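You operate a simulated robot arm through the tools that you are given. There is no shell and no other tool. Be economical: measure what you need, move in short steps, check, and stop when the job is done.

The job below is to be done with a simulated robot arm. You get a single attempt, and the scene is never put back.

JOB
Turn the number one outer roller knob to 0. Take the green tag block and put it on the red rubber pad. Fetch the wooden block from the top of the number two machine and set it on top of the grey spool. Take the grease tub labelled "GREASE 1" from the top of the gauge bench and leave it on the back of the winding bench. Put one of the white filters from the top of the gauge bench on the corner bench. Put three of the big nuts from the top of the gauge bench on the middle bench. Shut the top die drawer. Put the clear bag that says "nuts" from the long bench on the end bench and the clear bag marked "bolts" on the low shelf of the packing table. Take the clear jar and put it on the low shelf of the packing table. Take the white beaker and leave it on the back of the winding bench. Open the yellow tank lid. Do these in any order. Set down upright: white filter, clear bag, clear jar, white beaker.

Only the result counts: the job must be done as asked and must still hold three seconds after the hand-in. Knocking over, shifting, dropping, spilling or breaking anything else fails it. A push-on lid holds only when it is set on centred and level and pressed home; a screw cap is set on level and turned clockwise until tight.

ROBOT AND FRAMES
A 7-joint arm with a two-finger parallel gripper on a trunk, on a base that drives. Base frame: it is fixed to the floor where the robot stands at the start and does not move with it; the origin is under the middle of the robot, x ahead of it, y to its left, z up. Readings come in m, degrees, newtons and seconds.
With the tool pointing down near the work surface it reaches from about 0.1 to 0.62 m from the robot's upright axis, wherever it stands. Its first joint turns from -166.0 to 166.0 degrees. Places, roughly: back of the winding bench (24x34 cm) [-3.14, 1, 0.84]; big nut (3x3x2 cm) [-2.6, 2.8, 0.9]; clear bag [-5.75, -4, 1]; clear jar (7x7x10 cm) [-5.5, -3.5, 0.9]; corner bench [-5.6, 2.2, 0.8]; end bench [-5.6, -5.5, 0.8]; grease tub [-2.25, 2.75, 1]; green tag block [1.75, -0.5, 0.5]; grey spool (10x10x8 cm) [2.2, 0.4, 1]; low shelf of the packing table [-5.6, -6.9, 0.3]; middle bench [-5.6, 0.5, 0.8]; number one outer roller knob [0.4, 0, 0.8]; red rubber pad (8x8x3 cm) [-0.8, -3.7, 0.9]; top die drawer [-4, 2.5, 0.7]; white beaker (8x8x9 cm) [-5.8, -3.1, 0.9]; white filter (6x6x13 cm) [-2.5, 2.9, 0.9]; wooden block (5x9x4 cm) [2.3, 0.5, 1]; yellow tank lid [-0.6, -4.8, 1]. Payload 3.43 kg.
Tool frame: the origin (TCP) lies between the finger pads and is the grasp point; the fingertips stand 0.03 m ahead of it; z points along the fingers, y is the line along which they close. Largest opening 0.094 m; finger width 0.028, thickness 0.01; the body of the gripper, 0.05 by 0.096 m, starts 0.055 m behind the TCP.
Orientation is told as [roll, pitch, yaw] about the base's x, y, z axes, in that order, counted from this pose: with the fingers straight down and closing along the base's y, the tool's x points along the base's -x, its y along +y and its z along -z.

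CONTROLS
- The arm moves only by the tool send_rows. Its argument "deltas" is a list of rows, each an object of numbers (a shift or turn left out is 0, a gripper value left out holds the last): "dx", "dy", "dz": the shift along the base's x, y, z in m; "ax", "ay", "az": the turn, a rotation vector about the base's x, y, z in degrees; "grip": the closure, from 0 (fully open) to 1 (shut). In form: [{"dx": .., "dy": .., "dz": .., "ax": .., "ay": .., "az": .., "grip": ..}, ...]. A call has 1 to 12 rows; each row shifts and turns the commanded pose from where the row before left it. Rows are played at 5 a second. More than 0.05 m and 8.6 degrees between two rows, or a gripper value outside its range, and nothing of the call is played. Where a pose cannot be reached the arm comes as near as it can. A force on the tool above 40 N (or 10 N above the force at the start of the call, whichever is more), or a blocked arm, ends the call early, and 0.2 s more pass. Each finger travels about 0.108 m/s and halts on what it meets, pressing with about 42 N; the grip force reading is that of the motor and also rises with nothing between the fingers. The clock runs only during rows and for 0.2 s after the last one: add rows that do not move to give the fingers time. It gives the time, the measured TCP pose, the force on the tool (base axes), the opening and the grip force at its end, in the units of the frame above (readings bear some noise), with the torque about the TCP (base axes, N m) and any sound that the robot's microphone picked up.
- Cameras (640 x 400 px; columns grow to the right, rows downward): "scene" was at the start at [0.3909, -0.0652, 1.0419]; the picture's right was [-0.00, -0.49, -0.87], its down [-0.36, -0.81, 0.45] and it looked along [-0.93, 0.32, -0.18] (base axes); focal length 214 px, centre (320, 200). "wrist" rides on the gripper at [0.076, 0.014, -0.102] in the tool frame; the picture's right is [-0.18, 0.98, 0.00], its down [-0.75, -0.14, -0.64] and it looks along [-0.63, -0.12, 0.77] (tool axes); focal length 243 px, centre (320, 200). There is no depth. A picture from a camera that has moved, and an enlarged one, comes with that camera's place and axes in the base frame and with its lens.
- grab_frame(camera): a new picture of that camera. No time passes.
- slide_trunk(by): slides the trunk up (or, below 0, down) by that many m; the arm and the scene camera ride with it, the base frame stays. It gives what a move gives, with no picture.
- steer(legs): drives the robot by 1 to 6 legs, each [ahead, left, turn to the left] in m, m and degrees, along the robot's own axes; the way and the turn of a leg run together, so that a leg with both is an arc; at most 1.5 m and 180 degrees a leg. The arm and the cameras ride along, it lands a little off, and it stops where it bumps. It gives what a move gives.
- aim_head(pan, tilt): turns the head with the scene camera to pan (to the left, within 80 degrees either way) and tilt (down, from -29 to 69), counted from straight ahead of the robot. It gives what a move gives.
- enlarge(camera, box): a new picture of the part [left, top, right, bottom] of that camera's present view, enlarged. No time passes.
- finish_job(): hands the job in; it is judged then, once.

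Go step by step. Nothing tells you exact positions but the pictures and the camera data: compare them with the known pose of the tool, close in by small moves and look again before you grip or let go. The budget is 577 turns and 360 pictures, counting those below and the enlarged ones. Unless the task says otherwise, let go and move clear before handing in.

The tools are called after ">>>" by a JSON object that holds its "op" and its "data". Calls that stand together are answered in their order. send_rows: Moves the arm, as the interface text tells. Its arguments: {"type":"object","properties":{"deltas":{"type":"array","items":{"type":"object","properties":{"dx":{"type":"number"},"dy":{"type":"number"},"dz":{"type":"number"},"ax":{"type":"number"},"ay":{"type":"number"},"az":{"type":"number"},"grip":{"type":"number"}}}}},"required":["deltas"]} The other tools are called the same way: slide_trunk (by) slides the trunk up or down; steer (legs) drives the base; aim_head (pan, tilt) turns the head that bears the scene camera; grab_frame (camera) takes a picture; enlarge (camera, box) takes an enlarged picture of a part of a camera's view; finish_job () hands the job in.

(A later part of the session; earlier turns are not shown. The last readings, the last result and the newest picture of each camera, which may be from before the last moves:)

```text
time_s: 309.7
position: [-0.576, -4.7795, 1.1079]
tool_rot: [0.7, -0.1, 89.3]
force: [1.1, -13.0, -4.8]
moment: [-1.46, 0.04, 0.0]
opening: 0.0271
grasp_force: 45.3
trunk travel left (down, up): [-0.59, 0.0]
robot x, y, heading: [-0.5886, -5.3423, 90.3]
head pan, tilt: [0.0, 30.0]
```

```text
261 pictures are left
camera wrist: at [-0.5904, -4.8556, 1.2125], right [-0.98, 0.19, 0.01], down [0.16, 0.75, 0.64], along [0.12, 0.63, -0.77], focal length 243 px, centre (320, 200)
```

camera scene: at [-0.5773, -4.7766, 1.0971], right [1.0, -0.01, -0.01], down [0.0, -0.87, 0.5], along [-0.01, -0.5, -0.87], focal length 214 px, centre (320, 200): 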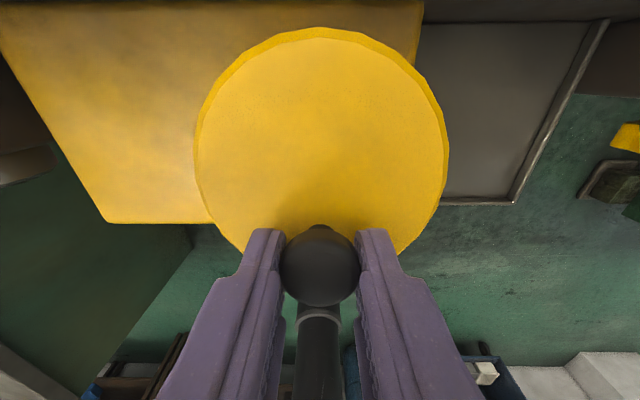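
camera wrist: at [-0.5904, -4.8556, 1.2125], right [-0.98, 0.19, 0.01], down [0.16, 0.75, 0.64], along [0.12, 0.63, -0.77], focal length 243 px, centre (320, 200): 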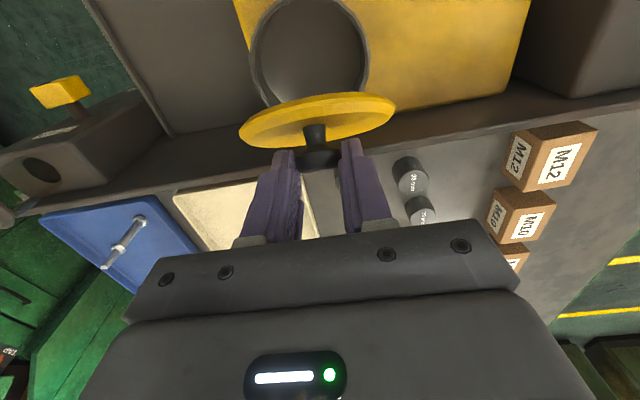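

>>> {"op": "send_rows", "data": {"deltas": [{"dy": 0.0115, "dz": 0.002}, {"dy": 0.0115, "dz": 0.0005}, {"dy": 0.0115, "dz": -0.0005}, {"dy": 0.0115, "dz": -0.002}, {}]}}

>>> {"op": "grab_frame", "data": {"camera": "wrist"}}

```text
time_s: 310.9
position: [-0.5763, -4.7298, 1.1073]
tool_rot: [0.6, -0.3, 89.4]
force: [3.7, 3.7, 4.4]
moment: [0.15, -0.08, 0.03]
opening: 0.0269
grasp_force: 44.6
trunk travel left (down, up): [-0.59, 0.0]
robot x, y, heading: [-0.5932, -5.3377, 89.9]
head pan, tilt: [0.0, 30.0]
```

```text
260 pictures are left
camera wrist: at [-0.5904, -4.8062, 1.2122], right [-0.98, 0.19, 0.01], down [0.16, 0.75, 0.64], along [0.12, 0.63, -0.76], focal length 243 px, centre (320, 200)
```

wrist: 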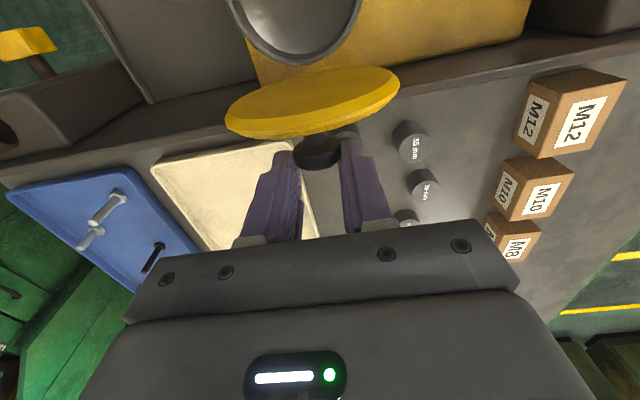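

>>> {"op": "send_rows", "data": {"deltas": [{"dy": 0.011, "dz": -0.004}, {"dy": 0.0105, "dz": -0.005}, {"dy": 0.01, "dz": -0.006}, {}]}}

>>> {"op": "grab_frame", "data": {"camera": "wrist"}}

```text
time_s: 311.9
position: [-0.5758, -4.7019, 1.0936]
tool_rot: [0.6, -0.1, 89.4]
force: [3.4, -9.5, 10.3]
moment: [-1.48, -0.02, 0.03]
opening: 0.0269
grasp_force: 45.3
trunk travel left (down, up): [-0.59, 0.0]
robot x, y, heading: [-0.5895, -5.338, 90.2]
head pan, tilt: [0.0, 30.0]
```

```text
259 pictures are left
camera wrist: at [-0.5903, -4.7786, 1.197], right [-0.98, 0.19, 0.01], down [0.16, 0.75, 0.64], along [0.12, 0.63, -0.77], focal length 243 px, centre (320, 200)
```

wrist: 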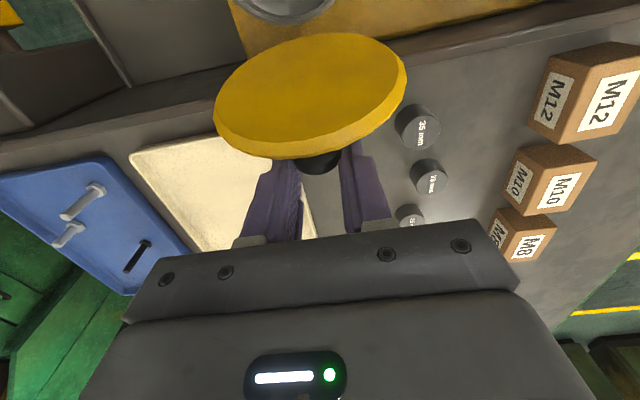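

The lid is well past vertical. Release and move up/away, watching whether it stays.

>>> {"op": "send_rows", "data": {"deltas": [{"grip": 0.6}, {"grip": 0.4}, {"grip": 0.3}, {"dy": 0.006, "dz": 0.015}, {"dy": 0.006, "dz": 0.02}, {"dz": 0.03}, {"dz": 0.03}, {}]}}

>>> {"op": "grab_frame", "data": {"camera": "wrist"}}

>>> {"op": "grab_frame", "data": {"camera": "scene"}}

```text
time_s: 313.7
position: [-0.5786, -4.6887, 1.1886]
tool_rot: [0.7, 0.0, 89.4]
force: [-0.2, 0.3, -0.2]
moment: [-0.01, -0.04, -0.02]
opening: 0.0658
grasp_force: 0.1
trunk travel left (down, up): [-0.59, 0.0]
robot x, y, heading: [-0.5903, -5.3425, 90.2]
head pan, tilt: [0.0, 30.0]
```

```text
258 pictures are left
camera wrist: at [-0.5921, -4.7638, 1.2919], right [-0.98, 0.19, 0.01], down [0.16, 0.75, 0.64], along [0.12, 0.63, -0.77], focal length 243 px, centre (320, 200)
```

wrist: 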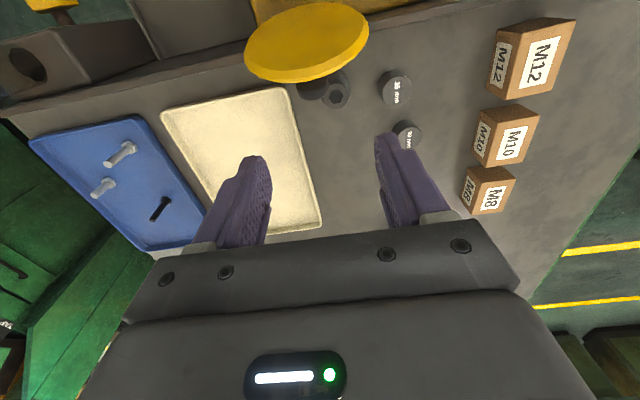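

```text
257 pictures are left
camera scene: at [-0.5786, -4.627, 1.2283], right [1.0, -0.01, -0.01], down [0.0, -0.87, 0.5], along [-0.01, -0.5, -0.87], focal length 214 px, centre (320, 200)
```

scene: 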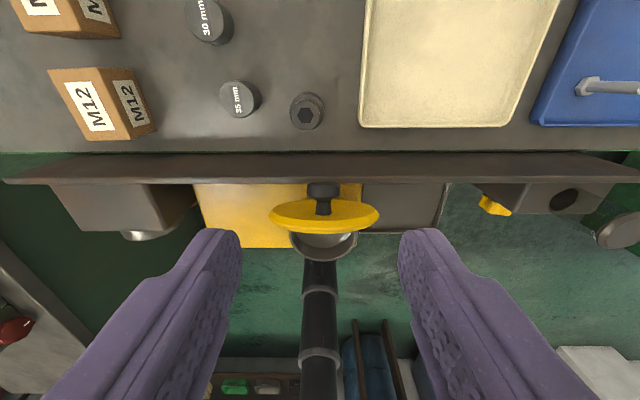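

The lid stays open. Retreat and head west to the long bench; first look at the way.

>>> {"op": "send_rows", "data": {"deltas": [{"dz": 0.03}, {"dy": -0.045, "dz": 0.01}, {"dy": -0.045}, {"dy": -0.045, "grip": 0}, {"ax": 8}, {"ax": 8}, {"ax": 8}, {"ax": 8}, {"ax": 8}, {"ax": 8}, {}]}}

>>> {"op": "steer", "data": {"legs": [[-0.85, 0, 0], [0, 0, 90]]}}

>>> {"op": "aim_head", "data": {"pan": 0, "tilt": -15}}

>>> {"op": "grab_frame", "data": {"camera": "scene"}}

```text
time_s: 316.1
position: [-0.5773, -4.8243, 1.2267]
tool_rot: [1.3, -48.1, 89.0]
force: [0.8, 0.2, -0.2]
moment: [0.0, 0.01, 0.03]
opening: 0.0937
grasp_force: 0.0
trunk travel left (down, up): [-0.59, 0.0]
robot x, y, heading: [-0.5904, -5.3383, 89.9]
head pan, tilt: [0.0, 30.0]
```

```text
time_s: 324.5
position: [-1.1009, -6.1866, 1.2272]
tool_rot: [1.3, -48.1, 179.8]
force: [0.4, 0.1, 0.0]
moment: [-0.01, 0.04, -0.01]
opening: 0.094
grasp_force: 0.1
trunk travel left (down, up): [-0.59, 0.0]
robot x, y, heading: [-0.5889, -6.1924, -178.9]
head pan, tilt: [0.0, 30.0]
```

```text
time_s: 325.6
position: [-1.1005, -6.1861, 1.2268]
tool_rot: [1.3, -48.2, 179.7]
force: [-0.5, 0.4, -0.6]
moment: [-0.02, 0.01, 0.0]
opening: 0.0937
grasp_force: 0.0
trunk travel left (down, up): [-0.59, 0.0]
robot x, y, heading: [-0.5883, -6.1964, -178.9]
head pan, tilt: [0.0, -15.0]
```

```text
256 pictures are left
camera scene: at [-1.1546, -6.1857, 1.3598], right [-0.01, 1.0, -0.01], down [0.45, -0.01, -0.89], along [-0.89, -0.02, -0.45], focal length 214 px, centre (320, 200)
```

scene: 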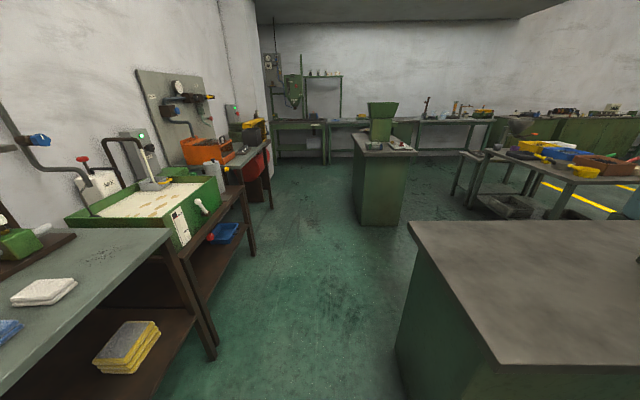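

>>> {"op": "steer", "data": {"legs": [[1.0, 0, 0], [1.0, 0, 0], [1.0, 0, 0], [0.9, 0, 0]]}}

>>> {"op": "grab_frame", "data": {"camera": "scene"}}

>>> {"op": "aim_head", "data": {"pan": -65, "tilt": -5}}

>>> {"op": "grab_frame", "data": {"camera": "scene"}}

```text
time_s: 344.6
position: [-4.9913, -6.1827, 1.2266]
tool_rot: [1.3, -48.1, 178.4]
force: [0.4, -0.5, -0.1]
moment: [0.0, -0.01, -0.02]
opening: 0.0939
grasp_force: 0.1
trunk travel left (down, up): [-0.59, 0.0]
robot x, y, heading: [-4.4762, -6.2008, 179.6]
head pan, tilt: [0.0, -15.0]
```

```text
255 pictures are left
camera scene: at [-5.0447, -6.1805, 1.3596], right [0.01, 1.0, -0.01], down [0.45, -0.02, -0.89], along [-0.89, 0.0, -0.45], focal length 214 px, centre (320, 200)
```

scene: 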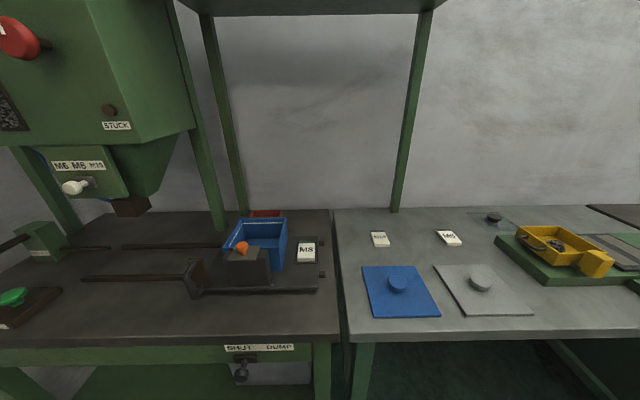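

```text
time_s: 346.0
position: [-4.9896, -6.1826, 1.2279]
tool_rot: [1.3, -48.1, 178.4]
force: [0.4, 0.7, 0.4]
moment: [-0.01, -0.04, 0.0]
opening: 0.0939
grasp_force: 0.2
trunk travel left (down, up): [-0.59, 0.0]
robot x, y, heading: [-4.4765, -6.2001, 179.8]
head pan, tilt: [-65.0, -5.0]
```

```text
254 pictures are left
camera scene: at [-5.0012, -6.1014, 1.3767], right [0.68, 0.42, 0.6], down [0.64, 0.06, -0.77], along [-0.36, 0.9, -0.23], focal length 214 px, centre (320, 200)
```

scene: 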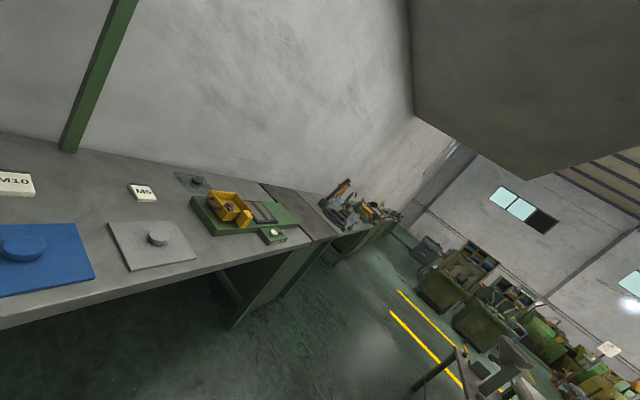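

Benches line the west wall. Strafe north to the long bench (y≈-4).

>>> {"op": "steer", "data": {"legs": [[0, -1.1, 0], [0, -1.1, 0]]}}

>>> {"op": "aim_head", "data": {"pan": 0, "tilt": -5}}

>>> {"op": "grab_frame", "data": {"camera": "scene"}}

```text
time_s: 356.8
position: [-4.936, -3.969, 1.2277]
tool_rot: [1.1, -48.2, 176.7]
force: [0.8, 0.0, 0.9]
moment: [-0.03, 0.0, 0.0]
opening: 0.0941
grasp_force: 0.1
trunk travel left (down, up): [-0.59, 0.0]
robot x, y, heading: [-4.4201, -4.0045, 177.6]
head pan, tilt: [-65.0, -5.0]
```

```text
time_s: 358.2
position: [-4.9356, -3.9698, 1.2267]
tool_rot: [1.3, -48.1, 176.7]
force: [0.4, 0.2, -0.6]
moment: [-0.03, 0.01, 0.01]
opening: 0.094
grasp_force: 0.1
trunk travel left (down, up): [-0.59, 0.0]
robot x, y, heading: [-4.4228, -4.0051, 177.8]
head pan, tilt: [0.0, -5.0]
```

```text
253 pictures are left
camera scene: at [-4.9846, -3.967, 1.3442], right [0.04, 1.0, -0.01], down [0.6, -0.04, -0.8], along [-0.8, 0.03, -0.6], focal length 214 px, centre (320, 200)
```

scene: 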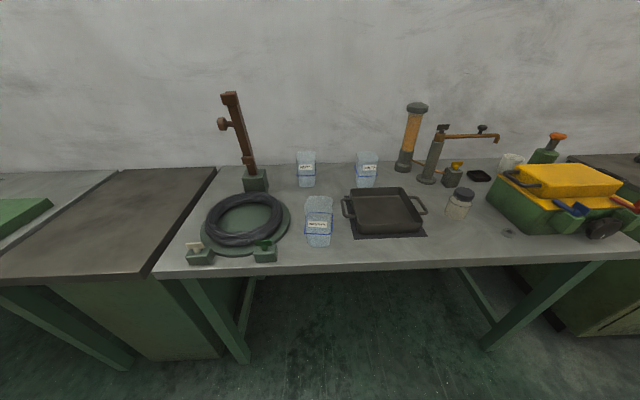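

>>> {"op": "enlarge", "data": {"camera": "scene", "box": [270, 140, 400, 260]}}

>>> {"op": "enlarge", "data": {"camera": "scene", "box": [390, 140, 550, 250]}}

```text
3.33 times, centred on (335, 200) of scene
camera zoom: at [-4.9846, -3.967, 1.3442], right [0.04, 1.0, -0.01], down [0.6, -0.04, -0.8], along [-0.8, 0.03, -0.6], focal length 715 px, centre (270, 200)
```

zoom: 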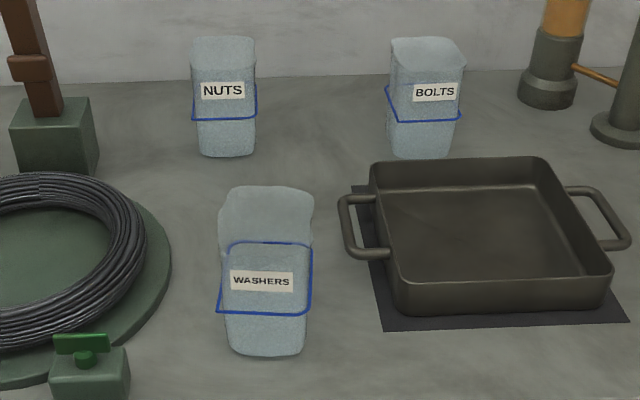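

```text
3.64 times, centred on (470, 195) of scene
camera zoom: at [-4.9846, -3.967, 1.3442], right [0.04, 1.0, -0.01], down [0.6, -0.04, -0.8], along [-0.8, 0.03, -0.6], focal length 780 px, centre (-226, 218)
```

zoom: 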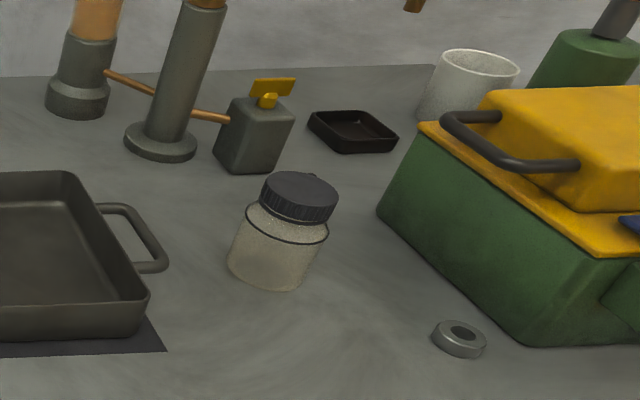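

NUTS and BOLTS bags stand at the back, jar and beaker to the right. I'll set the tool vertical and move in for measurement.

>>> {"op": "steer", "data": {"legs": [[0.45, 0, 2]]}}

>>> {"op": "aim_head", "data": {"pan": 0, "tilt": 15}}

>>> {"op": "grab_frame", "data": {"camera": "scene"}}

```text
time_s: 361.0
position: [-5.3961, -3.9762, 1.2265]
tool_rot: [1.2, -48.0, 178.5]
force: [-0.3, 0.5, 0.1]
moment: [0.0, -0.02, 0.01]
opening: 0.0939
grasp_force: 0.0
trunk travel left (down, up): [-0.59, 0.0]
robot x, y, heading: [-4.8792, -3.9895, 179.9]
head pan, tilt: [0.0, -5.0]
```

```text
time_s: 361.8
position: [-5.3964, -3.9766, 1.2275]
tool_rot: [1.3, -48.1, 178.4]
force: [-0.4, -0.2, -0.2]
moment: [-0.02, 0.01, -0.01]
opening: 0.0942
grasp_force: 0.1
trunk travel left (down, up): [-0.59, 0.0]
robot x, y, heading: [-4.8774, -3.9941, 179.8]
head pan, tilt: [0.0, 15.0]
```

```text
250 pictures are left
camera scene: at [-5.4276, -3.9757, 1.3166], right [0.01, 1.0, -0.01], down [0.84, -0.02, -0.55], along [-0.55, -0.01, -0.84], focal length 214 px, centre (320, 200)
```

scene: 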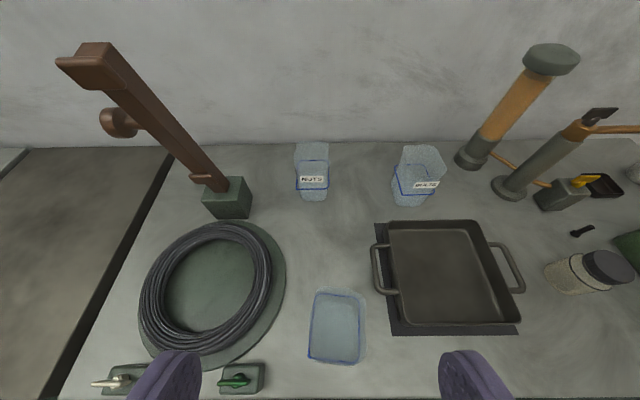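

>>> {"op": "enlarge", "data": {"camera": "scene", "box": [270, 130, 470, 230]}}

>>> {"op": "grab_frame", "data": {"camera": "wrist"}}

```text
3.20 times, centred on (370, 180) of scene
camera zoom: at [-5.4276, -3.9757, 1.3166], right [0.01, 1.0, -0.01], down [0.84, -0.02, -0.55], along [-0.55, -0.01, -0.84], focal length 686 px, centre (160, 264)
```

zoom: 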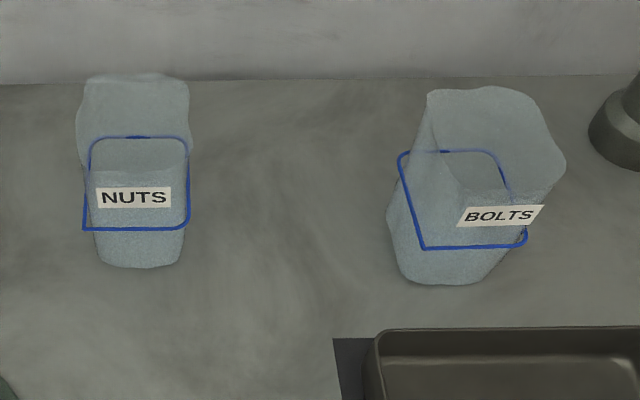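

```text
248 pictures are left
camera wrist: at [-5.2689, -3.9916, 1.2409], right [-0.13, -0.98, 0.15], down [-0.02, 0.16, 0.99], along [-0.99, 0.13, -0.04], focal length 243 px, centre (320, 200)
```

wrist: 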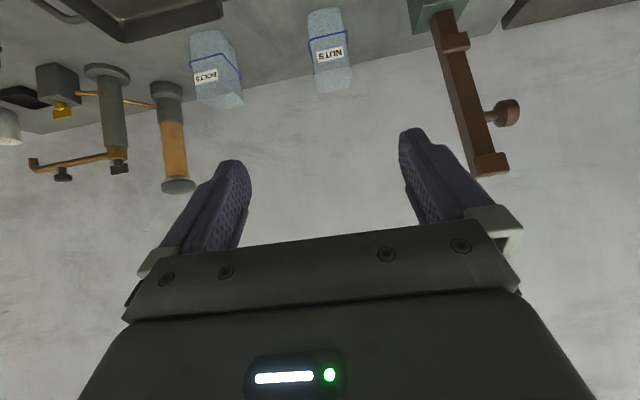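

I'll position in front of the BOLTS bag (≈(-5.75,-3.745), z 0.85–1.0).

>>> {"op": "steer", "data": {"legs": [[0, -0.25, 0], [0.08, 0, 0]]}}

>>> {"op": "send_rows", "data": {"deltas": [{"dz": -0.04}, {"dz": -0.04}, {"ay": 4, "ax": -1.2, "dz": -0.03}, {"ay": 4}, {}]}}

>>> {"op": "grab_frame", "data": {"camera": "scene"}}

>>> {"op": "grab_frame", "data": {"camera": "wrist"}}

```text
time_s: 364.3
position: [-5.4761, -3.7295, 1.2268]
tool_rot: [1.3, -48.0, 178.8]
force: [-0.3, 0.5, -0.4]
moment: [0.0, -0.03, 0.01]
opening: 0.0941
grasp_force: 0.1
trunk travel left (down, up): [-0.59, 0.0]
robot x, y, heading: [-4.9604, -3.7475, 179.8]
head pan, tilt: [0.0, 15.0]
```

```text
time_s: 365.5
position: [-5.4754, -3.7296, 1.1172]
tool_rot: [3.7, -56.0, 176.9]
force: [0.7, 0.9, 0.2]
moment: [0.0, -0.02, 0.0]
opening: 0.0938
grasp_force: 0.0
trunk travel left (down, up): [-0.59, 0.0]
robot x, y, heading: [-4.9575, -3.7457, 180.0]
head pan, tilt: [0.0, 15.0]
```

```text
247 pictures are left
camera scene: at [-5.4945, -3.7282, 1.2108], right [0.0, 1.0, -0.04], down [0.75, -0.02, -0.66], along [-0.66, -0.03, -0.75], focal length 214 px, centre (320, 200)
```

scene: 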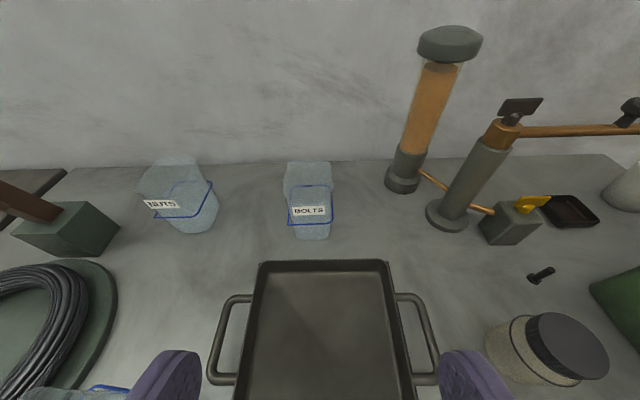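

```text
246 pictures are left
camera wrist: at [-5.3479, -3.7449, 1.1142], right [-0.1, -0.98, 0.19], down [0.11, 0.18, 0.98], along [-0.99, 0.12, 0.09], focal length 243 px, centre (320, 200)
```

wrist: 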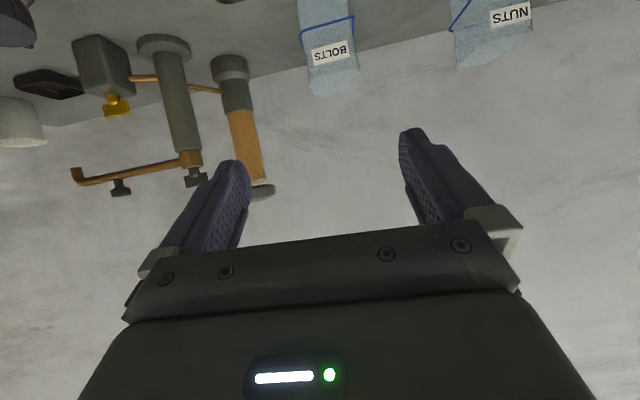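

BOLTS label at (-5.706,-3.757,0.948), table ≈0.855, bag ≈7 cm wide. Drive in 0.14 m and align the tool (pitch -60).

>>> {"op": "steer", "data": {"legs": [[0.13, 0, 0]]}}

>>> {"op": "send_rows", "data": {"deltas": [{"dy": -0.013, "dz": -0.04, "ax": 2.3, "ay": 4}, {"dy": -0.013, "dz": -0.04}, {"dz": -0.04, "dx": -0.02}, {"dz": -0.02, "dx": -0.02}, {}]}}

>>> {"op": "grab_frame", "data": {"camera": "scene"}}

>>> {"op": "grab_frame", "data": {"camera": "wrist"}}

```text
time_s: 366.8
position: [-5.606, -3.7316, 1.1164]
tool_rot: [3.7, -55.9, 177.0]
force: [0.1, -0.3, -0.7]
moment: [0.01, -0.04, 0.03]
opening: 0.094
grasp_force: 0.0
trunk travel left (down, up): [-0.59, 0.0]
robot x, y, heading: [-5.0898, -3.7425, 180.0]
head pan, tilt: [0.0, 15.0]
```

```text
time_s: 367.9
position: [-5.6456, -3.7572, 0.978]
tool_rot: [-0.5, -60.1, -179.4]
force: [0.3, -0.1, -0.2]
moment: [-0.01, 0.02, 0.03]
opening: 0.0939
grasp_force: 0.0
trunk travel left (down, up): [-0.59, 0.0]
robot x, y, heading: [-5.0898, -3.746, 179.9]
head pan, tilt: [0.0, 15.0]
```

```text
245 pictures are left
camera scene: at [-5.6582, -3.7589, 1.0713], right [0.0, 1.0, 0.0], down [0.71, 0.0, -0.71], along [-0.71, 0.0, -0.71], focal length 214 px, centre (320, 200)
```

scene: 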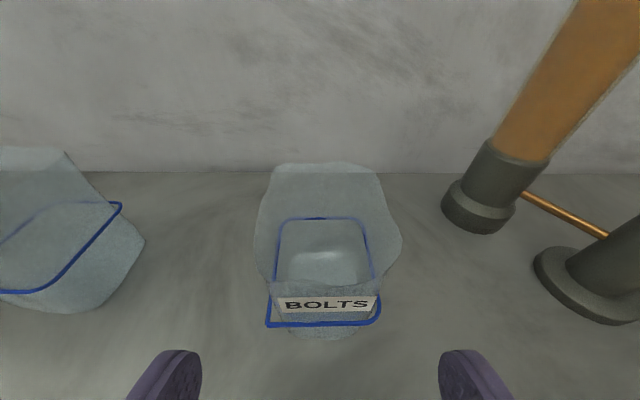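

```text
244 pictures are left
camera wrist: at [-5.5187, -3.7715, 0.9642], right [-0.09, -0.98, 0.16], down [0.18, 0.14, 0.97], along [-0.98, 0.12, 0.17], focal length 243 px, centre (320, 200)
```

wrist: 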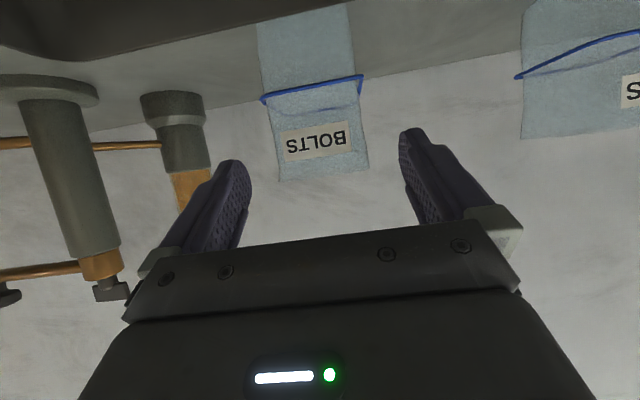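

Well aligned. Advance along the tool axis to straddle the bag.

>>> {"op": "send_rows", "data": {"deltas": [{"dx": -0.03, "dz": -0.018}, {"dx": -0.03, "dz": -0.018}, {"dx": -0.025, "dz": -0.012, "dy": 0.001}, {}]}}

>>> {"op": "grab_frame", "data": {"camera": "scene"}}

>>> {"op": "grab_frame", "data": {"camera": "wrist"}}

```text
time_s: 368.9
position: [-5.6967, -3.7565, 0.9508]
tool_rot: [-0.5, -60.1, -179.5]
force: [-0.4, -1.1, -0.8]
moment: [-0.01, -0.02, 0.01]
opening: 0.094
grasp_force: 0.1
out of reach, approached as far as the arm can: row 2, 3
trunk travel left (down, up): [-0.59, 0.0]
robot x, y, heading: [-5.0907, -3.7434, 179.9]
head pan, tilt: [0.0, 15.0]
```

```text
243 pictures are left
camera scene: at [-5.7095, -3.7567, 1.0436], right [0.0, 1.0, 0.0], down [0.71, 0.0, -0.71], along [-0.71, 0.0, -0.71], focal length 214 px, centre (320, 200)
```

scene: 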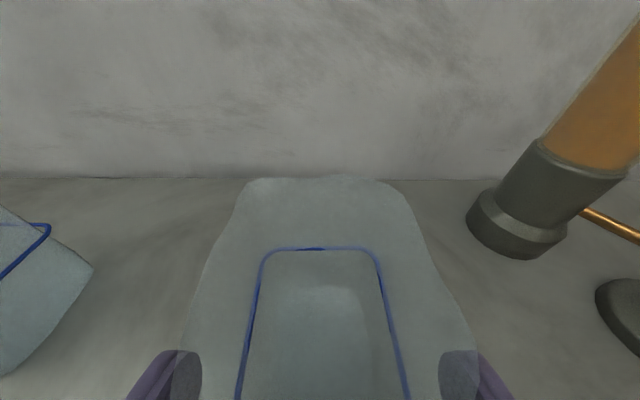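

```text
242 pictures are left
camera wrist: at [-5.5699, -3.7693, 0.9366], right [-0.09, -0.98, 0.16], down [0.18, 0.14, 0.97], along [-0.98, 0.12, 0.16], focal length 243 px, centre (320, 200)
```

wrist: 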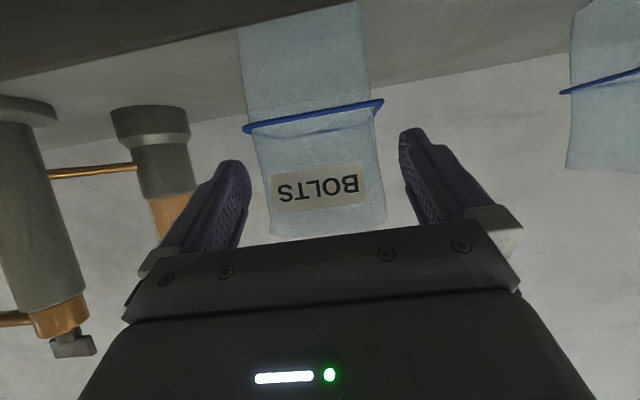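

Reach-limited because the shoulder is high. Back off, raise the arm, and lower the trunk 0.2 m.

>>> {"op": "send_rows", "data": {"deltas": [{"dx": 0.04, "dz": 0.02}, {"dx": 0.02, "dz": 0.045}, {"dz": 0.045}, {"dz": 0.045}, {"dz": 0.045}, {"dz": 0.02}, {}]}}

>>> {"op": "slide_trunk", "data": {"by": -0.22}}

```text
time_s: 370.6
position: [-5.6364, -3.756, 1.17]
tool_rot: [-0.5, -60.0, -179.6]
force: [-0.6, 0.5, -0.5]
moment: [0.01, -0.02, 0.04]
opening: 0.0942
grasp_force: 0.0
trunk travel left (down, up): [-0.59, 0.0]
robot x, y, heading: [-5.092, -3.7434, 180.2]
head pan, tilt: [0.0, 15.0]
```

```text
time_s: 372.9
position: [-5.6373, -3.7574, 0.9498]
tool_rot: [-0.5, -60.1, -179.5]
force: [0.7, 0.2, 0.8]
moment: [-0.03, -0.03, 0.02]
opening: 0.0942
grasp_force: 0.1
trunk travel left (down, up): [-0.37, 0.22]
robot x, y, heading: [-5.0898, -3.7439, 179.9]
head pan, tilt: [0.0, 15.0]
```

>>> {"op": "send_rows", "data": {"deltas": [{"dx": -0.04, "dz": -0.005, "dy": 0.001}, {"dx": -0.035, "dz": -0.01}, {"dx": -0.02, "dz": -0.005}, {}]}}

>>> {"op": "grab_frame", "data": {"camera": "scene"}}

>>> {"op": "grab_frame", "data": {"camera": "wrist"}}

```text
time_s: 373.9
position: [-5.7302, -3.7567, 0.9292]
tool_rot: [-0.6, -60.0, -179.5]
force: [0.8, -0.4, 0.1]
moment: [0.0, -0.01, 0.0]
opening: 0.0937
grasp_force: 0.2
trunk travel left (down, up): [-0.37, 0.22]
robot x, y, heading: [-5.0885, -3.7453, 180.0]
head pan, tilt: [0.0, 15.0]
```

```text
241 pictures are left
camera scene: at [-5.7436, -3.7578, 1.0229], right [0.0, 1.0, 0.0], down [0.71, 0.0, -0.71], along [-0.71, 0.0, -0.71], focal length 214 px, centre (320, 200)
```

scene: 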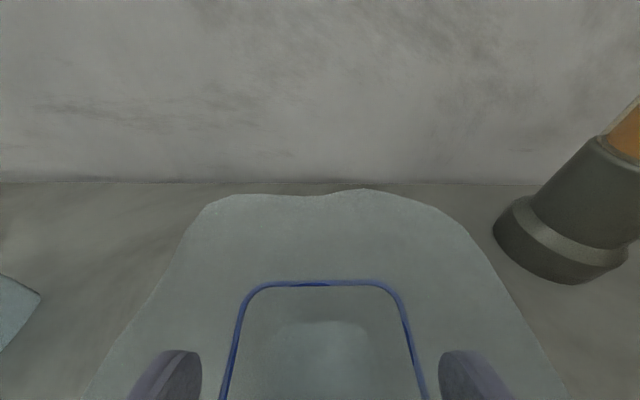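

```text
240 pictures are left
camera wrist: at [-5.604, -3.7705, 0.916], right [-0.09, -0.98, 0.16], down [0.18, 0.14, 0.97], along [-0.98, 0.12, 0.16], focal length 243 px, centre (320, 200)
```

wrist: 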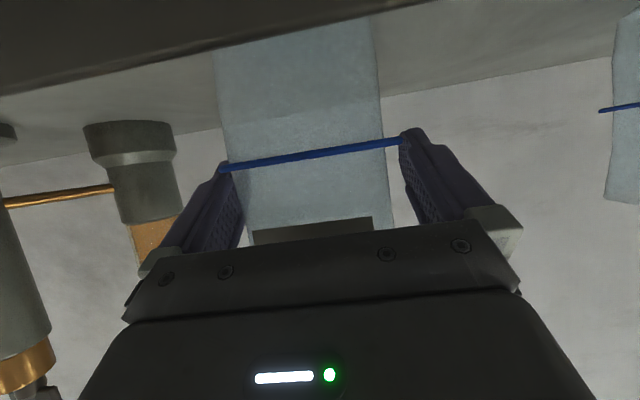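

>>> {"op": "send_rows", "data": {"deltas": [{"grip": 0.25}, {"grip": 0.4}, {"grip": 0.45}, {}]}}

>>> {"op": "grab_frame", "data": {"camera": "wrist"}}

```text
time_s: 374.9
position: [-5.7312, -3.7566, 0.9298]
tool_rot: [-0.4, -60.2, -179.4]
force: [-0.2, 0.0, 0.8]
moment: [0.01, -0.03, 0.0]
opening: 0.0777
grasp_force: 41.3
trunk travel left (down, up): [-0.37, 0.22]
robot x, y, heading: [-5.0887, -3.7477, 179.9]
head pan, tilt: [0.0, 15.0]
```

```text
239 pictures are left
camera wrist: at [-5.6039, -3.7705, 0.916], right [-0.09, -0.98, 0.16], down [0.18, 0.14, 0.97], along [-0.98, 0.12, 0.16], focal length 243 px, centre (320, 200)
```

wrist: 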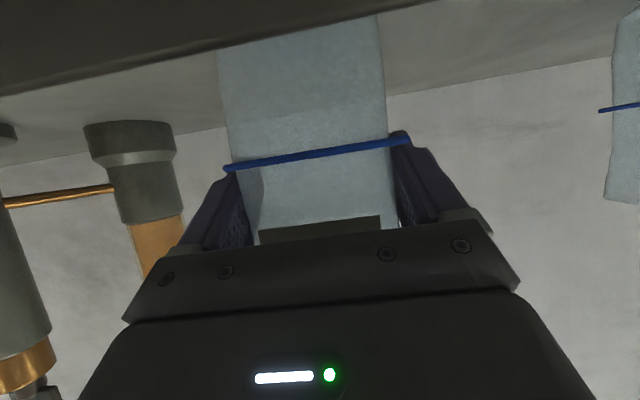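

Gripped at 78 mm. Lift and look.

>>> {"op": "send_rows", "data": {"deltas": [{"dz": 0.02}, {"dz": 0.04}, {"dz": 0.04}, {}]}}

>>> {"op": "grab_frame", "data": {"camera": "wrist"}}

>>> {"op": "grab_frame", "data": {"camera": "scene"}}

```text
time_s: 375.9
position: [-5.7314, -3.7559, 1.0294]
tool_rot: [-0.5, -60.0, -179.6]
force: [1.0, 1.0, -1.2]
moment: [-0.03, 0.01, -0.01]
opening: 0.0781
grasp_force: 42.0
trunk travel left (down, up): [-0.37, 0.22]
robot x, y, heading: [-5.0881, -3.7463, 180.3]
head pan, tilt: [0.0, 15.0]
```

```text
238 pictures are left
camera wrist: at [-5.6045, -3.7697, 1.0163], right [-0.09, -0.98, 0.16], down [0.18, 0.14, 0.97], along [-0.98, 0.12, 0.16], focal length 243 px, centre (320, 200)
```

wrist: 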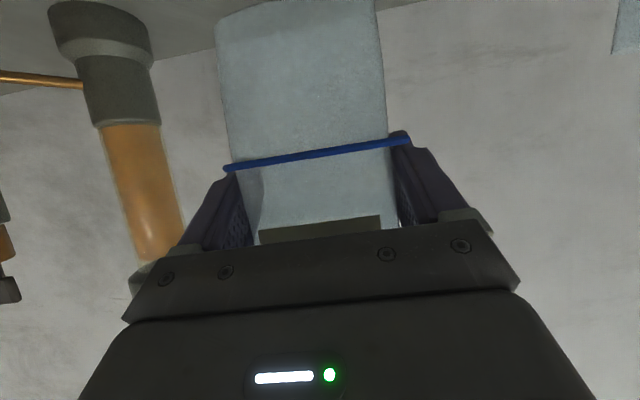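

```text
237 pictures are left
camera scene: at [-5.744, -3.7571, 1.1232], right [0.0, 1.0, 0.0], down [0.71, 0.0, -0.71], along [-0.71, 0.0, -0.71], focal length 214 px, centre (320, 200)
```

scene: 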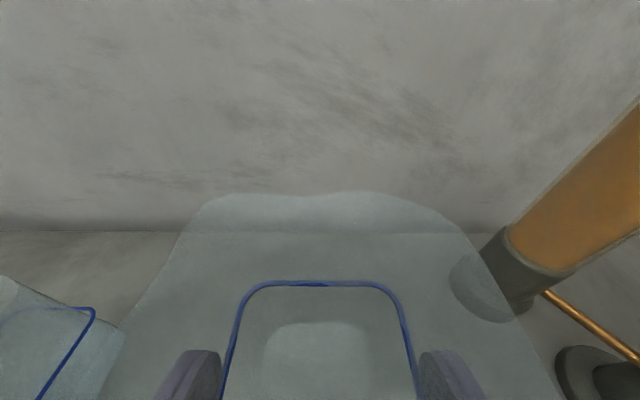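

Held. Raise, retract, and drive to the packing table (y≈-6.9).

>>> {"op": "send_rows", "data": {"deltas": [{"dz": 0.04}, {"dz": 0.04}, {"dx": 0.045}, {"dx": 0.045}, {"dx": 0.045}, {}]}}

>>> {"op": "steer", "data": {"legs": [[-0.65, 0, 0], [0, 1.1, 0], [0, 1.1, 0], [0, 0.9, 0]]}}

>>> {"op": "aim_head", "data": {"pan": 0, "tilt": -10}}

>>> {"op": "grab_frame", "data": {"camera": "scene"}}

```text
time_s: 377.3
position: [-5.596, -3.758, 1.1099]
tool_rot: [-0.5, -60.1, -179.5]
force: [0.1, 0.2, 0.3]
moment: [-0.01, 0.01, 0.02]
opening: 0.0777
grasp_force: 41.6
trunk travel left (down, up): [-0.37, 0.22]
robot x, y, heading: [-5.0879, -3.7475, 179.8]
head pan, tilt: [0.0, 15.0]
```

```text
time_s: 395.4
position: [-4.8744, -6.8164, 1.1099]
tool_rot: [-0.3, -60.1, -177.5]
force: [0.2, 0.0, -0.4]
moment: [0.0, -0.03, 0.01]
opening: 0.0775
grasp_force: 42.1
trunk travel left (down, up): [-0.37, 0.22]
robot x, y, heading: [-4.3673, -6.7862, -178.1]
head pan, tilt: [0.0, 15.0]
stopped in leg 4: the robot was blocked; the commanded pose is now the measured one
```

```text
time_s: 396.3
position: [-4.8741, -6.8166, 1.1082]
tool_rot: [-0.4, -60.2, -177.7]
force: [0.1, 0.1, 0.5]
moment: [-0.01, -0.03, 0.02]
opening: 0.0775
grasp_force: 41.8
trunk travel left (down, up): [-0.37, 0.22]
robot x, y, heading: [-4.3658, -6.7852, -178.2]
head pan, tilt: [0.0, -10.0]
```

```text
236 pictures are left
camera scene: at [-4.8984, -6.8189, 1.2423], right [-0.04, 1.0, 0.0], down [0.34, 0.02, -0.94], along [-0.94, -0.03, -0.34], focal length 214 px, centre (320, 200)
```

scene: 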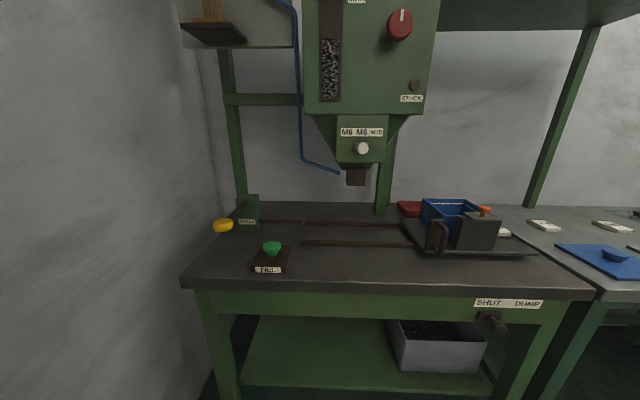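

The low shelf (z≈0.3) is free left of the bin. Align at y≈-6.70, then lower the trunk and arm while still outside.

>>> {"op": "steer", "data": {"legs": [[0, -0.11, -1.8]]}}

>>> {"op": "slide_trunk", "data": {"by": -0.37}}

>>> {"op": "send_rows", "data": {"deltas": [{"dz": -0.04}, {"dz": -0.04}, {"dz": -0.04}, {"dz": -0.04}, {"dz": -0.04}, {"dz": -0.04}, {}]}}

```text
time_s: 397.5
position: [-4.8764, -6.6863, 1.1101]
tool_rot: [-0.4, -60.1, -179.5]
force: [-0.4, 0.4, -0.6]
moment: [-0.02, 0.02, 0.03]
opening: 0.0776
grasp_force: 41.9
trunk travel left (down, up): [-0.37, 0.22]
robot x, y, heading: [-4.3722, -6.6742, -180.0]
head pan, tilt: [0.0, -10.0]
```

```text
time_s: 401.1
position: [-4.8762, -6.6864, 0.7389]
tool_rot: [-0.4, -60.1, -179.4]
force: [-0.8, 0.3, -0.1]
moment: [0.02, -0.03, 0.0]
opening: 0.0777
grasp_force: 42.1
trunk travel left (down, up): [0.0, 0.59]
robot x, y, heading: [-4.3705, -6.6743, -179.7]
head pan, tilt: [0.0, -10.0]
```

```text
time_s: 402.7
position: [-4.8765, -6.6868, 0.502]
tool_rot: [-0.5, -60.1, -179.4]
force: [0.2, -0.4, 0.6]
moment: [-0.01, 0.0, 0.0]
opening: 0.0777
grasp_force: 42.4
trunk travel left (down, up): [0.0, 0.59]
robot x, y, heading: [-4.3699, -6.6738, -179.9]
head pan, tilt: [0.0, -10.0]
```

>>> {"op": "send_rows", "data": {"deltas": [{"dz": -0.03}, {"dz": -0.03}, {}]}}

>>> {"op": "grab_frame", "data": {"camera": "scene"}}

>>> {"op": "grab_frame", "data": {"camera": "wrist"}}

```text
time_s: 403.5
position: [-4.8782, -6.6869, 0.4408]
tool_rot: [-0.4, -60.1, -179.4]
force: [0.9, 0.5, -1.3]
moment: [0.0, -0.01, 0.0]
opening: 0.0775
grasp_force: 41.7
trunk travel left (down, up): [0.0, 0.59]
robot x, y, heading: [-4.37, -6.6713, -180.0]
head pan, tilt: [0.0, -10.0]
```

```text
235 pictures are left
camera scene: at [-4.9033, -6.6887, 0.5734], right [0.0, 1.0, 0.0], down [0.34, 0.0, -0.94], along [-0.94, 0.0, -0.34], focal length 214 px, centre (320, 200)
```

scene: 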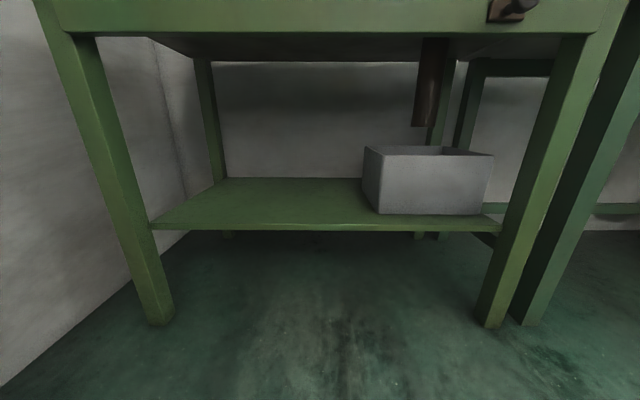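

```text
234 pictures are left
camera wrist: at [-4.752, -6.7008, 0.4278], right [-0.09, -0.98, 0.16], down [0.18, 0.14, 0.97], along [-0.98, 0.11, 0.16], focal length 243 px, centre (320, 200)
```

wrist: 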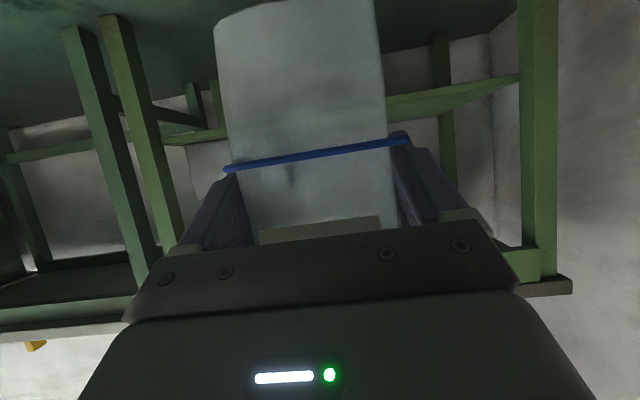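

Shelf surface ≈0.31. Drive in with the bag (target TCP ≈(-5.54,-6.73)).

>>> {"op": "steer", "data": {"legs": [[0, 0.045, 0], [0.62, 0, 0]]}}

>>> {"op": "grab_frame", "data": {"camera": "wrist"}}

>>> {"op": "grab_frame", "data": {"camera": "scene"}}

```text
time_s: 407.1
position: [-5.4263, -6.7396, 0.4366]
tool_rot: [-0.4, -59.2, -179.0]
force: [0.4, 0.2, 0.1]
moment: [0.0, -0.05, 0.02]
opening: 0.0776
grasp_force: 41.5
trunk travel left (down, up): [0.0, 0.59]
robot x, y, heading: [-4.9333, -6.7226, -179.6]
head pan, tilt: [0.0, -10.0]
stopped in leg 2: the robot was blocked; the commanded pose is now the measured one
```

```text
233 pictures are left
camera wrist: at [-5.3005, -6.7511, 0.4266], right [-0.08, -0.98, 0.15], down [0.16, 0.14, 0.98], along [-0.98, 0.11, 0.15], focal length 243 px, centre (320, 200)
```

wrist: 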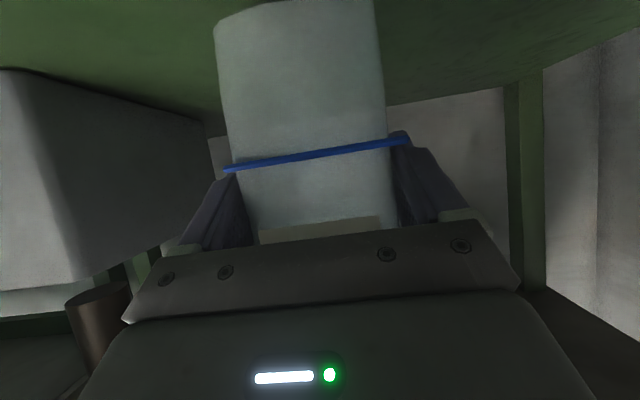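

```text
232 pictures are left
camera scene: at [-5.4541, -6.7401, 0.57], right [-0.01, 1.0, 0.0], down [0.35, 0.01, -0.93], along [-0.93, -0.01, -0.35], focal length 214 px, centre (320, 200)
```

scene: 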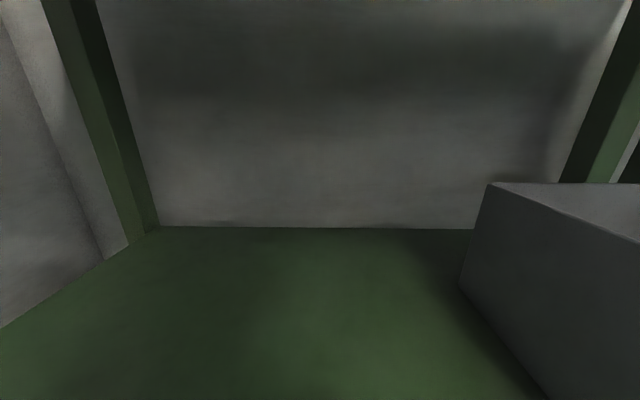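

Blocked slightly short – likely the elbow at the table edge. I'll extend the arm instead with the base a bit back.

>>> {"op": "steer", "data": {"legs": [[-0.06, 0, 0]]}}

>>> {"op": "send_rows", "data": {"deltas": [{"dx": -0.04}, {"dx": -0.04}, {"dx": -0.04}, {"dx": -0.03}, {}]}}

```text
time_s: 408.1
position: [-5.3727, -6.7372, 0.4333]
tool_rot: [-0.5, -58.8, -179.1]
force: [-0.4, 0.0, -0.8]
moment: [0.0, -0.02, 0.02]
opening: 0.0778
grasp_force: 42.1
trunk travel left (down, up): [0.0, 0.59]
robot x, y, heading: [-4.8765, -6.7184, -179.2]
head pan, tilt: [0.0, -10.0]
```

```text
time_s: 409.3
position: [-5.5248, -6.7342, 0.434]
tool_rot: [-0.5, -58.7, -179.0]
force: [-0.2, -0.2, -0.5]
moment: [-0.02, 0.0, 0.0]
opening: 0.0776
grasp_force: 42.3
trunk travel left (down, up): [0.0, 0.59]
robot x, y, heading: [-4.8706, -6.7175, -179.5]
head pan, tilt: [0.0, -10.0]
```

Good reach. Level the bag (ay +1.3) and lower to contact.

>>> {"op": "send_rows", "data": {"deltas": [{"ay": 1.3, "dz": -0.015}, {"dz": -0.015}, {"dz": -0.008}, {"dz": -0.005}, {}]}}

>>> {"op": "grab_frame", "data": {"camera": "wrist"}}

```text
time_s: 410.3
position: [-5.5281, -6.7359, 0.399]
tool_rot: [-0.6, -61.1, -178.9]
force: [0.8, -0.2, 18.8]
moment: [-0.12, -0.65, 0.0]
opening: 0.0775
grasp_force: 42.3
trunk travel left (down, up): [0.0, 0.59]
robot x, y, heading: [-4.8777, -6.7185, -179.6]
head pan, tilt: [0.0, -10.0]
stopped in row 5: the force on the tool passed its limit at 41 N (the readings are from after the stop); the commanded pose is now the measured one
```

```text
231 pictures are left
camera wrist: at [-5.402, -6.7492, 0.3831], right [-0.08, -0.98, 0.16], down [0.2, 0.14, 0.97], along [-0.98, 0.11, 0.18], focal length 243 px, centre (320, 200)
```

wrist: 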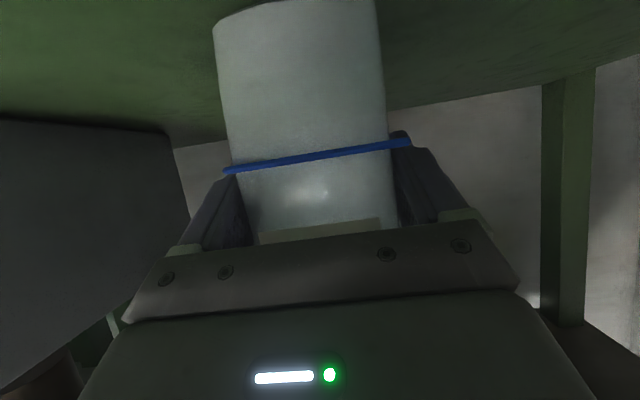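

Bag touches the shelf. Ease slightly and release.

>>> {"op": "send_rows", "data": {"deltas": [{"dz": 0.002, "ay": -1.0}, {}, {"grip": 0.3}, {"grip": 0.1}, {"grip": 0.0}, {}]}}

>>> {"op": "send_rows", "data": {"deltas": [{"dx": 0.03, "dz": 0.005}, {"dx": 0.04, "dz": 0.01}, {"dx": 0.045, "dz": 0.01}, {}]}}

>>> {"op": "grab_frame", "data": {"camera": "scene"}}

>>> {"op": "grab_frame", "data": {"camera": "wrist"}}

```text
time_s: 411.7
position: [-5.527, -6.7361, 0.3973]
tool_rot: [-0.5, -59.7, -179.0]
force: [-0.2, -1.4, -0.2]
moment: [0.01, 0.04, -0.01]
opening: 0.0942
grasp_force: 0.2
trunk travel left (down, up): [0.0, 0.59]
robot x, y, heading: [-4.875, -6.7212, -179.5]
head pan, tilt: [0.0, -10.0]
```

```text
time_s: 412.7
position: [-5.4098, -6.7374, 0.4227]
tool_rot: [-0.5, -59.7, -179.0]
force: [-0.9, 0.6, -0.1]
moment: [0.02, -0.02, 0.03]
opening: 0.0941
grasp_force: 0.1
trunk travel left (down, up): [0.0, 0.59]
robot x, y, heading: [-4.8711, -6.7191, -179.4]
head pan, tilt: [0.0, -10.0]
```

```text
230 pictures are left
camera scene: at [-5.4369, -6.7384, 0.5548], right [-0.01, 1.0, 0.0], down [0.35, 0.01, -0.94], along [-0.94, -0.01, -0.35], focal length 214 px, centre (320, 200)
```

scene: 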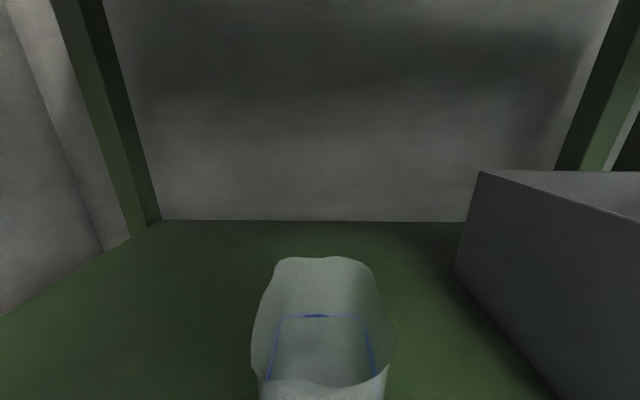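

```text
229 pictures are left
camera wrist: at [-5.2846, -6.7496, 0.41], right [-0.08, -0.98, 0.15], down [0.17, 0.14, 0.98], along [-0.98, 0.11, 0.16], focal length 243 px, centre (320, 200)
```

wrist: 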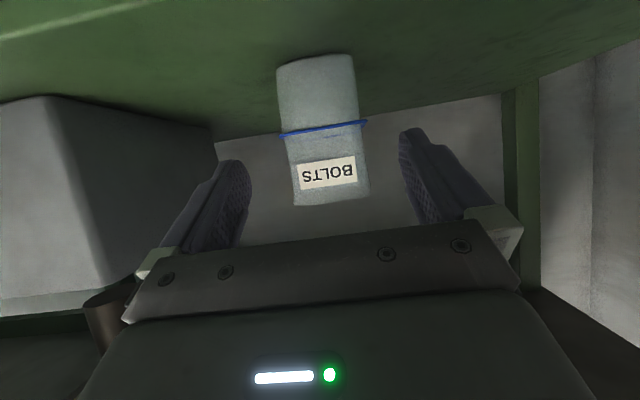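

BOLTS bag stands on the shelf. Back out, raise, and go for the jar (y≈-3.5).

>>> {"op": "steer", "data": {"legs": [[-0.55, 0, 0]]}}

>>> {"op": "slide_trunk", "data": {"by": 0.37}}

>>> {"op": "send_rows", "data": {"deltas": [{"dz": 0.045}, {"dz": 0.045}, {"dz": 0.045}, {"dz": 0.045}, {"dz": 0.045}, {"dz": 0.045}, {"dz": 0.04}, {}]}}

>>> {"op": "steer", "data": {"legs": [[0, -1.1, 0], [0, -1.1, 0], [0, -1.0, -0.5]]}}

>>> {"op": "aim_head", "data": {"pan": 0, "tilt": 0}}

>>> {"op": "grab_frame", "data": {"camera": "scene"}}

```text
time_s: 415.9
position: [-4.8593, -6.7373, 0.4223]
tool_rot: [-0.5, -59.7, -178.0]
force: [-0.5, -0.1, 0.0]
moment: [0.03, -0.01, -0.02]
opening: 0.094
grasp_force: 0.1
trunk travel left (down, up): [0.0, 0.59]
robot x, y, heading: [-4.3258, -6.7134, -178.6]
head pan, tilt: [0.0, -10.0]
```

```text
time_s: 419.5
position: [-4.8609, -6.7374, 0.7914]
tool_rot: [-0.5, -59.6, -178.1]
force: [-1.2, 0.4, 0.6]
moment: [-0.01, -0.01, -0.01]
opening: 0.0941
grasp_force: 0.0
trunk travel left (down, up): [-0.37, 0.22]
robot x, y, heading: [-4.3206, -6.7127, -178.9]
head pan, tilt: [0.0, -10.0]
```

```text
time_s: 421.3
position: [-4.8591, -6.7372, 1.102]
tool_rot: [-0.5, -59.6, -178.1]
force: [-0.1, 0.0, -0.3]
moment: [-0.02, 0.01, 0.0]
opening: 0.0939
grasp_force: 0.1
trunk travel left (down, up): [-0.37, 0.22]
robot x, y, heading: [-4.3256, -6.7128, -178.5]
head pan, tilt: [0.0, -10.0]
```

```text
time_s: 437.1
position: [-4.8935, -3.4661, 1.0997]
tool_rot: [-0.5, -59.6, 179.6]
force: [-0.3, -0.3, -0.3]
moment: [-0.03, -0.03, 0.02]
opening: 0.0939
grasp_force: 0.1
trunk travel left (down, up): [-0.37, 0.22]
robot x, y, heading: [-4.3574, -3.4628, 179.0]
head pan, tilt: [0.0, -10.0]
```

```text
time_s: 437.9
position: [-4.8923, -3.4672, 1.1002]
tool_rot: [-0.4, -59.7, 179.7]
force: [-0.1, -0.7, 0.4]
moment: [-0.01, -0.01, 0.01]
opening: 0.0941
grasp_force: 0.1
trunk travel left (down, up): [-0.37, 0.22]
robot x, y, heading: [-4.3576, -3.4637, 179.2]
head pan, tilt: [0.0, 0.0]
```

```text
228 pictures are left
camera scene: at [-4.9153, -3.4673, 1.2173], right [0.01, 1.0, 0.0], down [0.5, 0.0, -0.86], along [-0.86, 0.01, -0.5], focal length 214 px, centre (320, 200)
```

scene: 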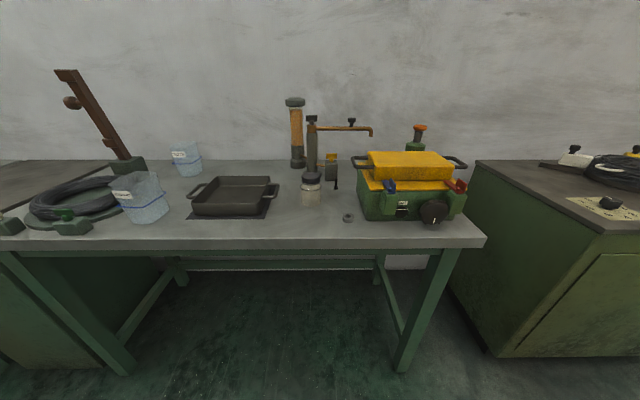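

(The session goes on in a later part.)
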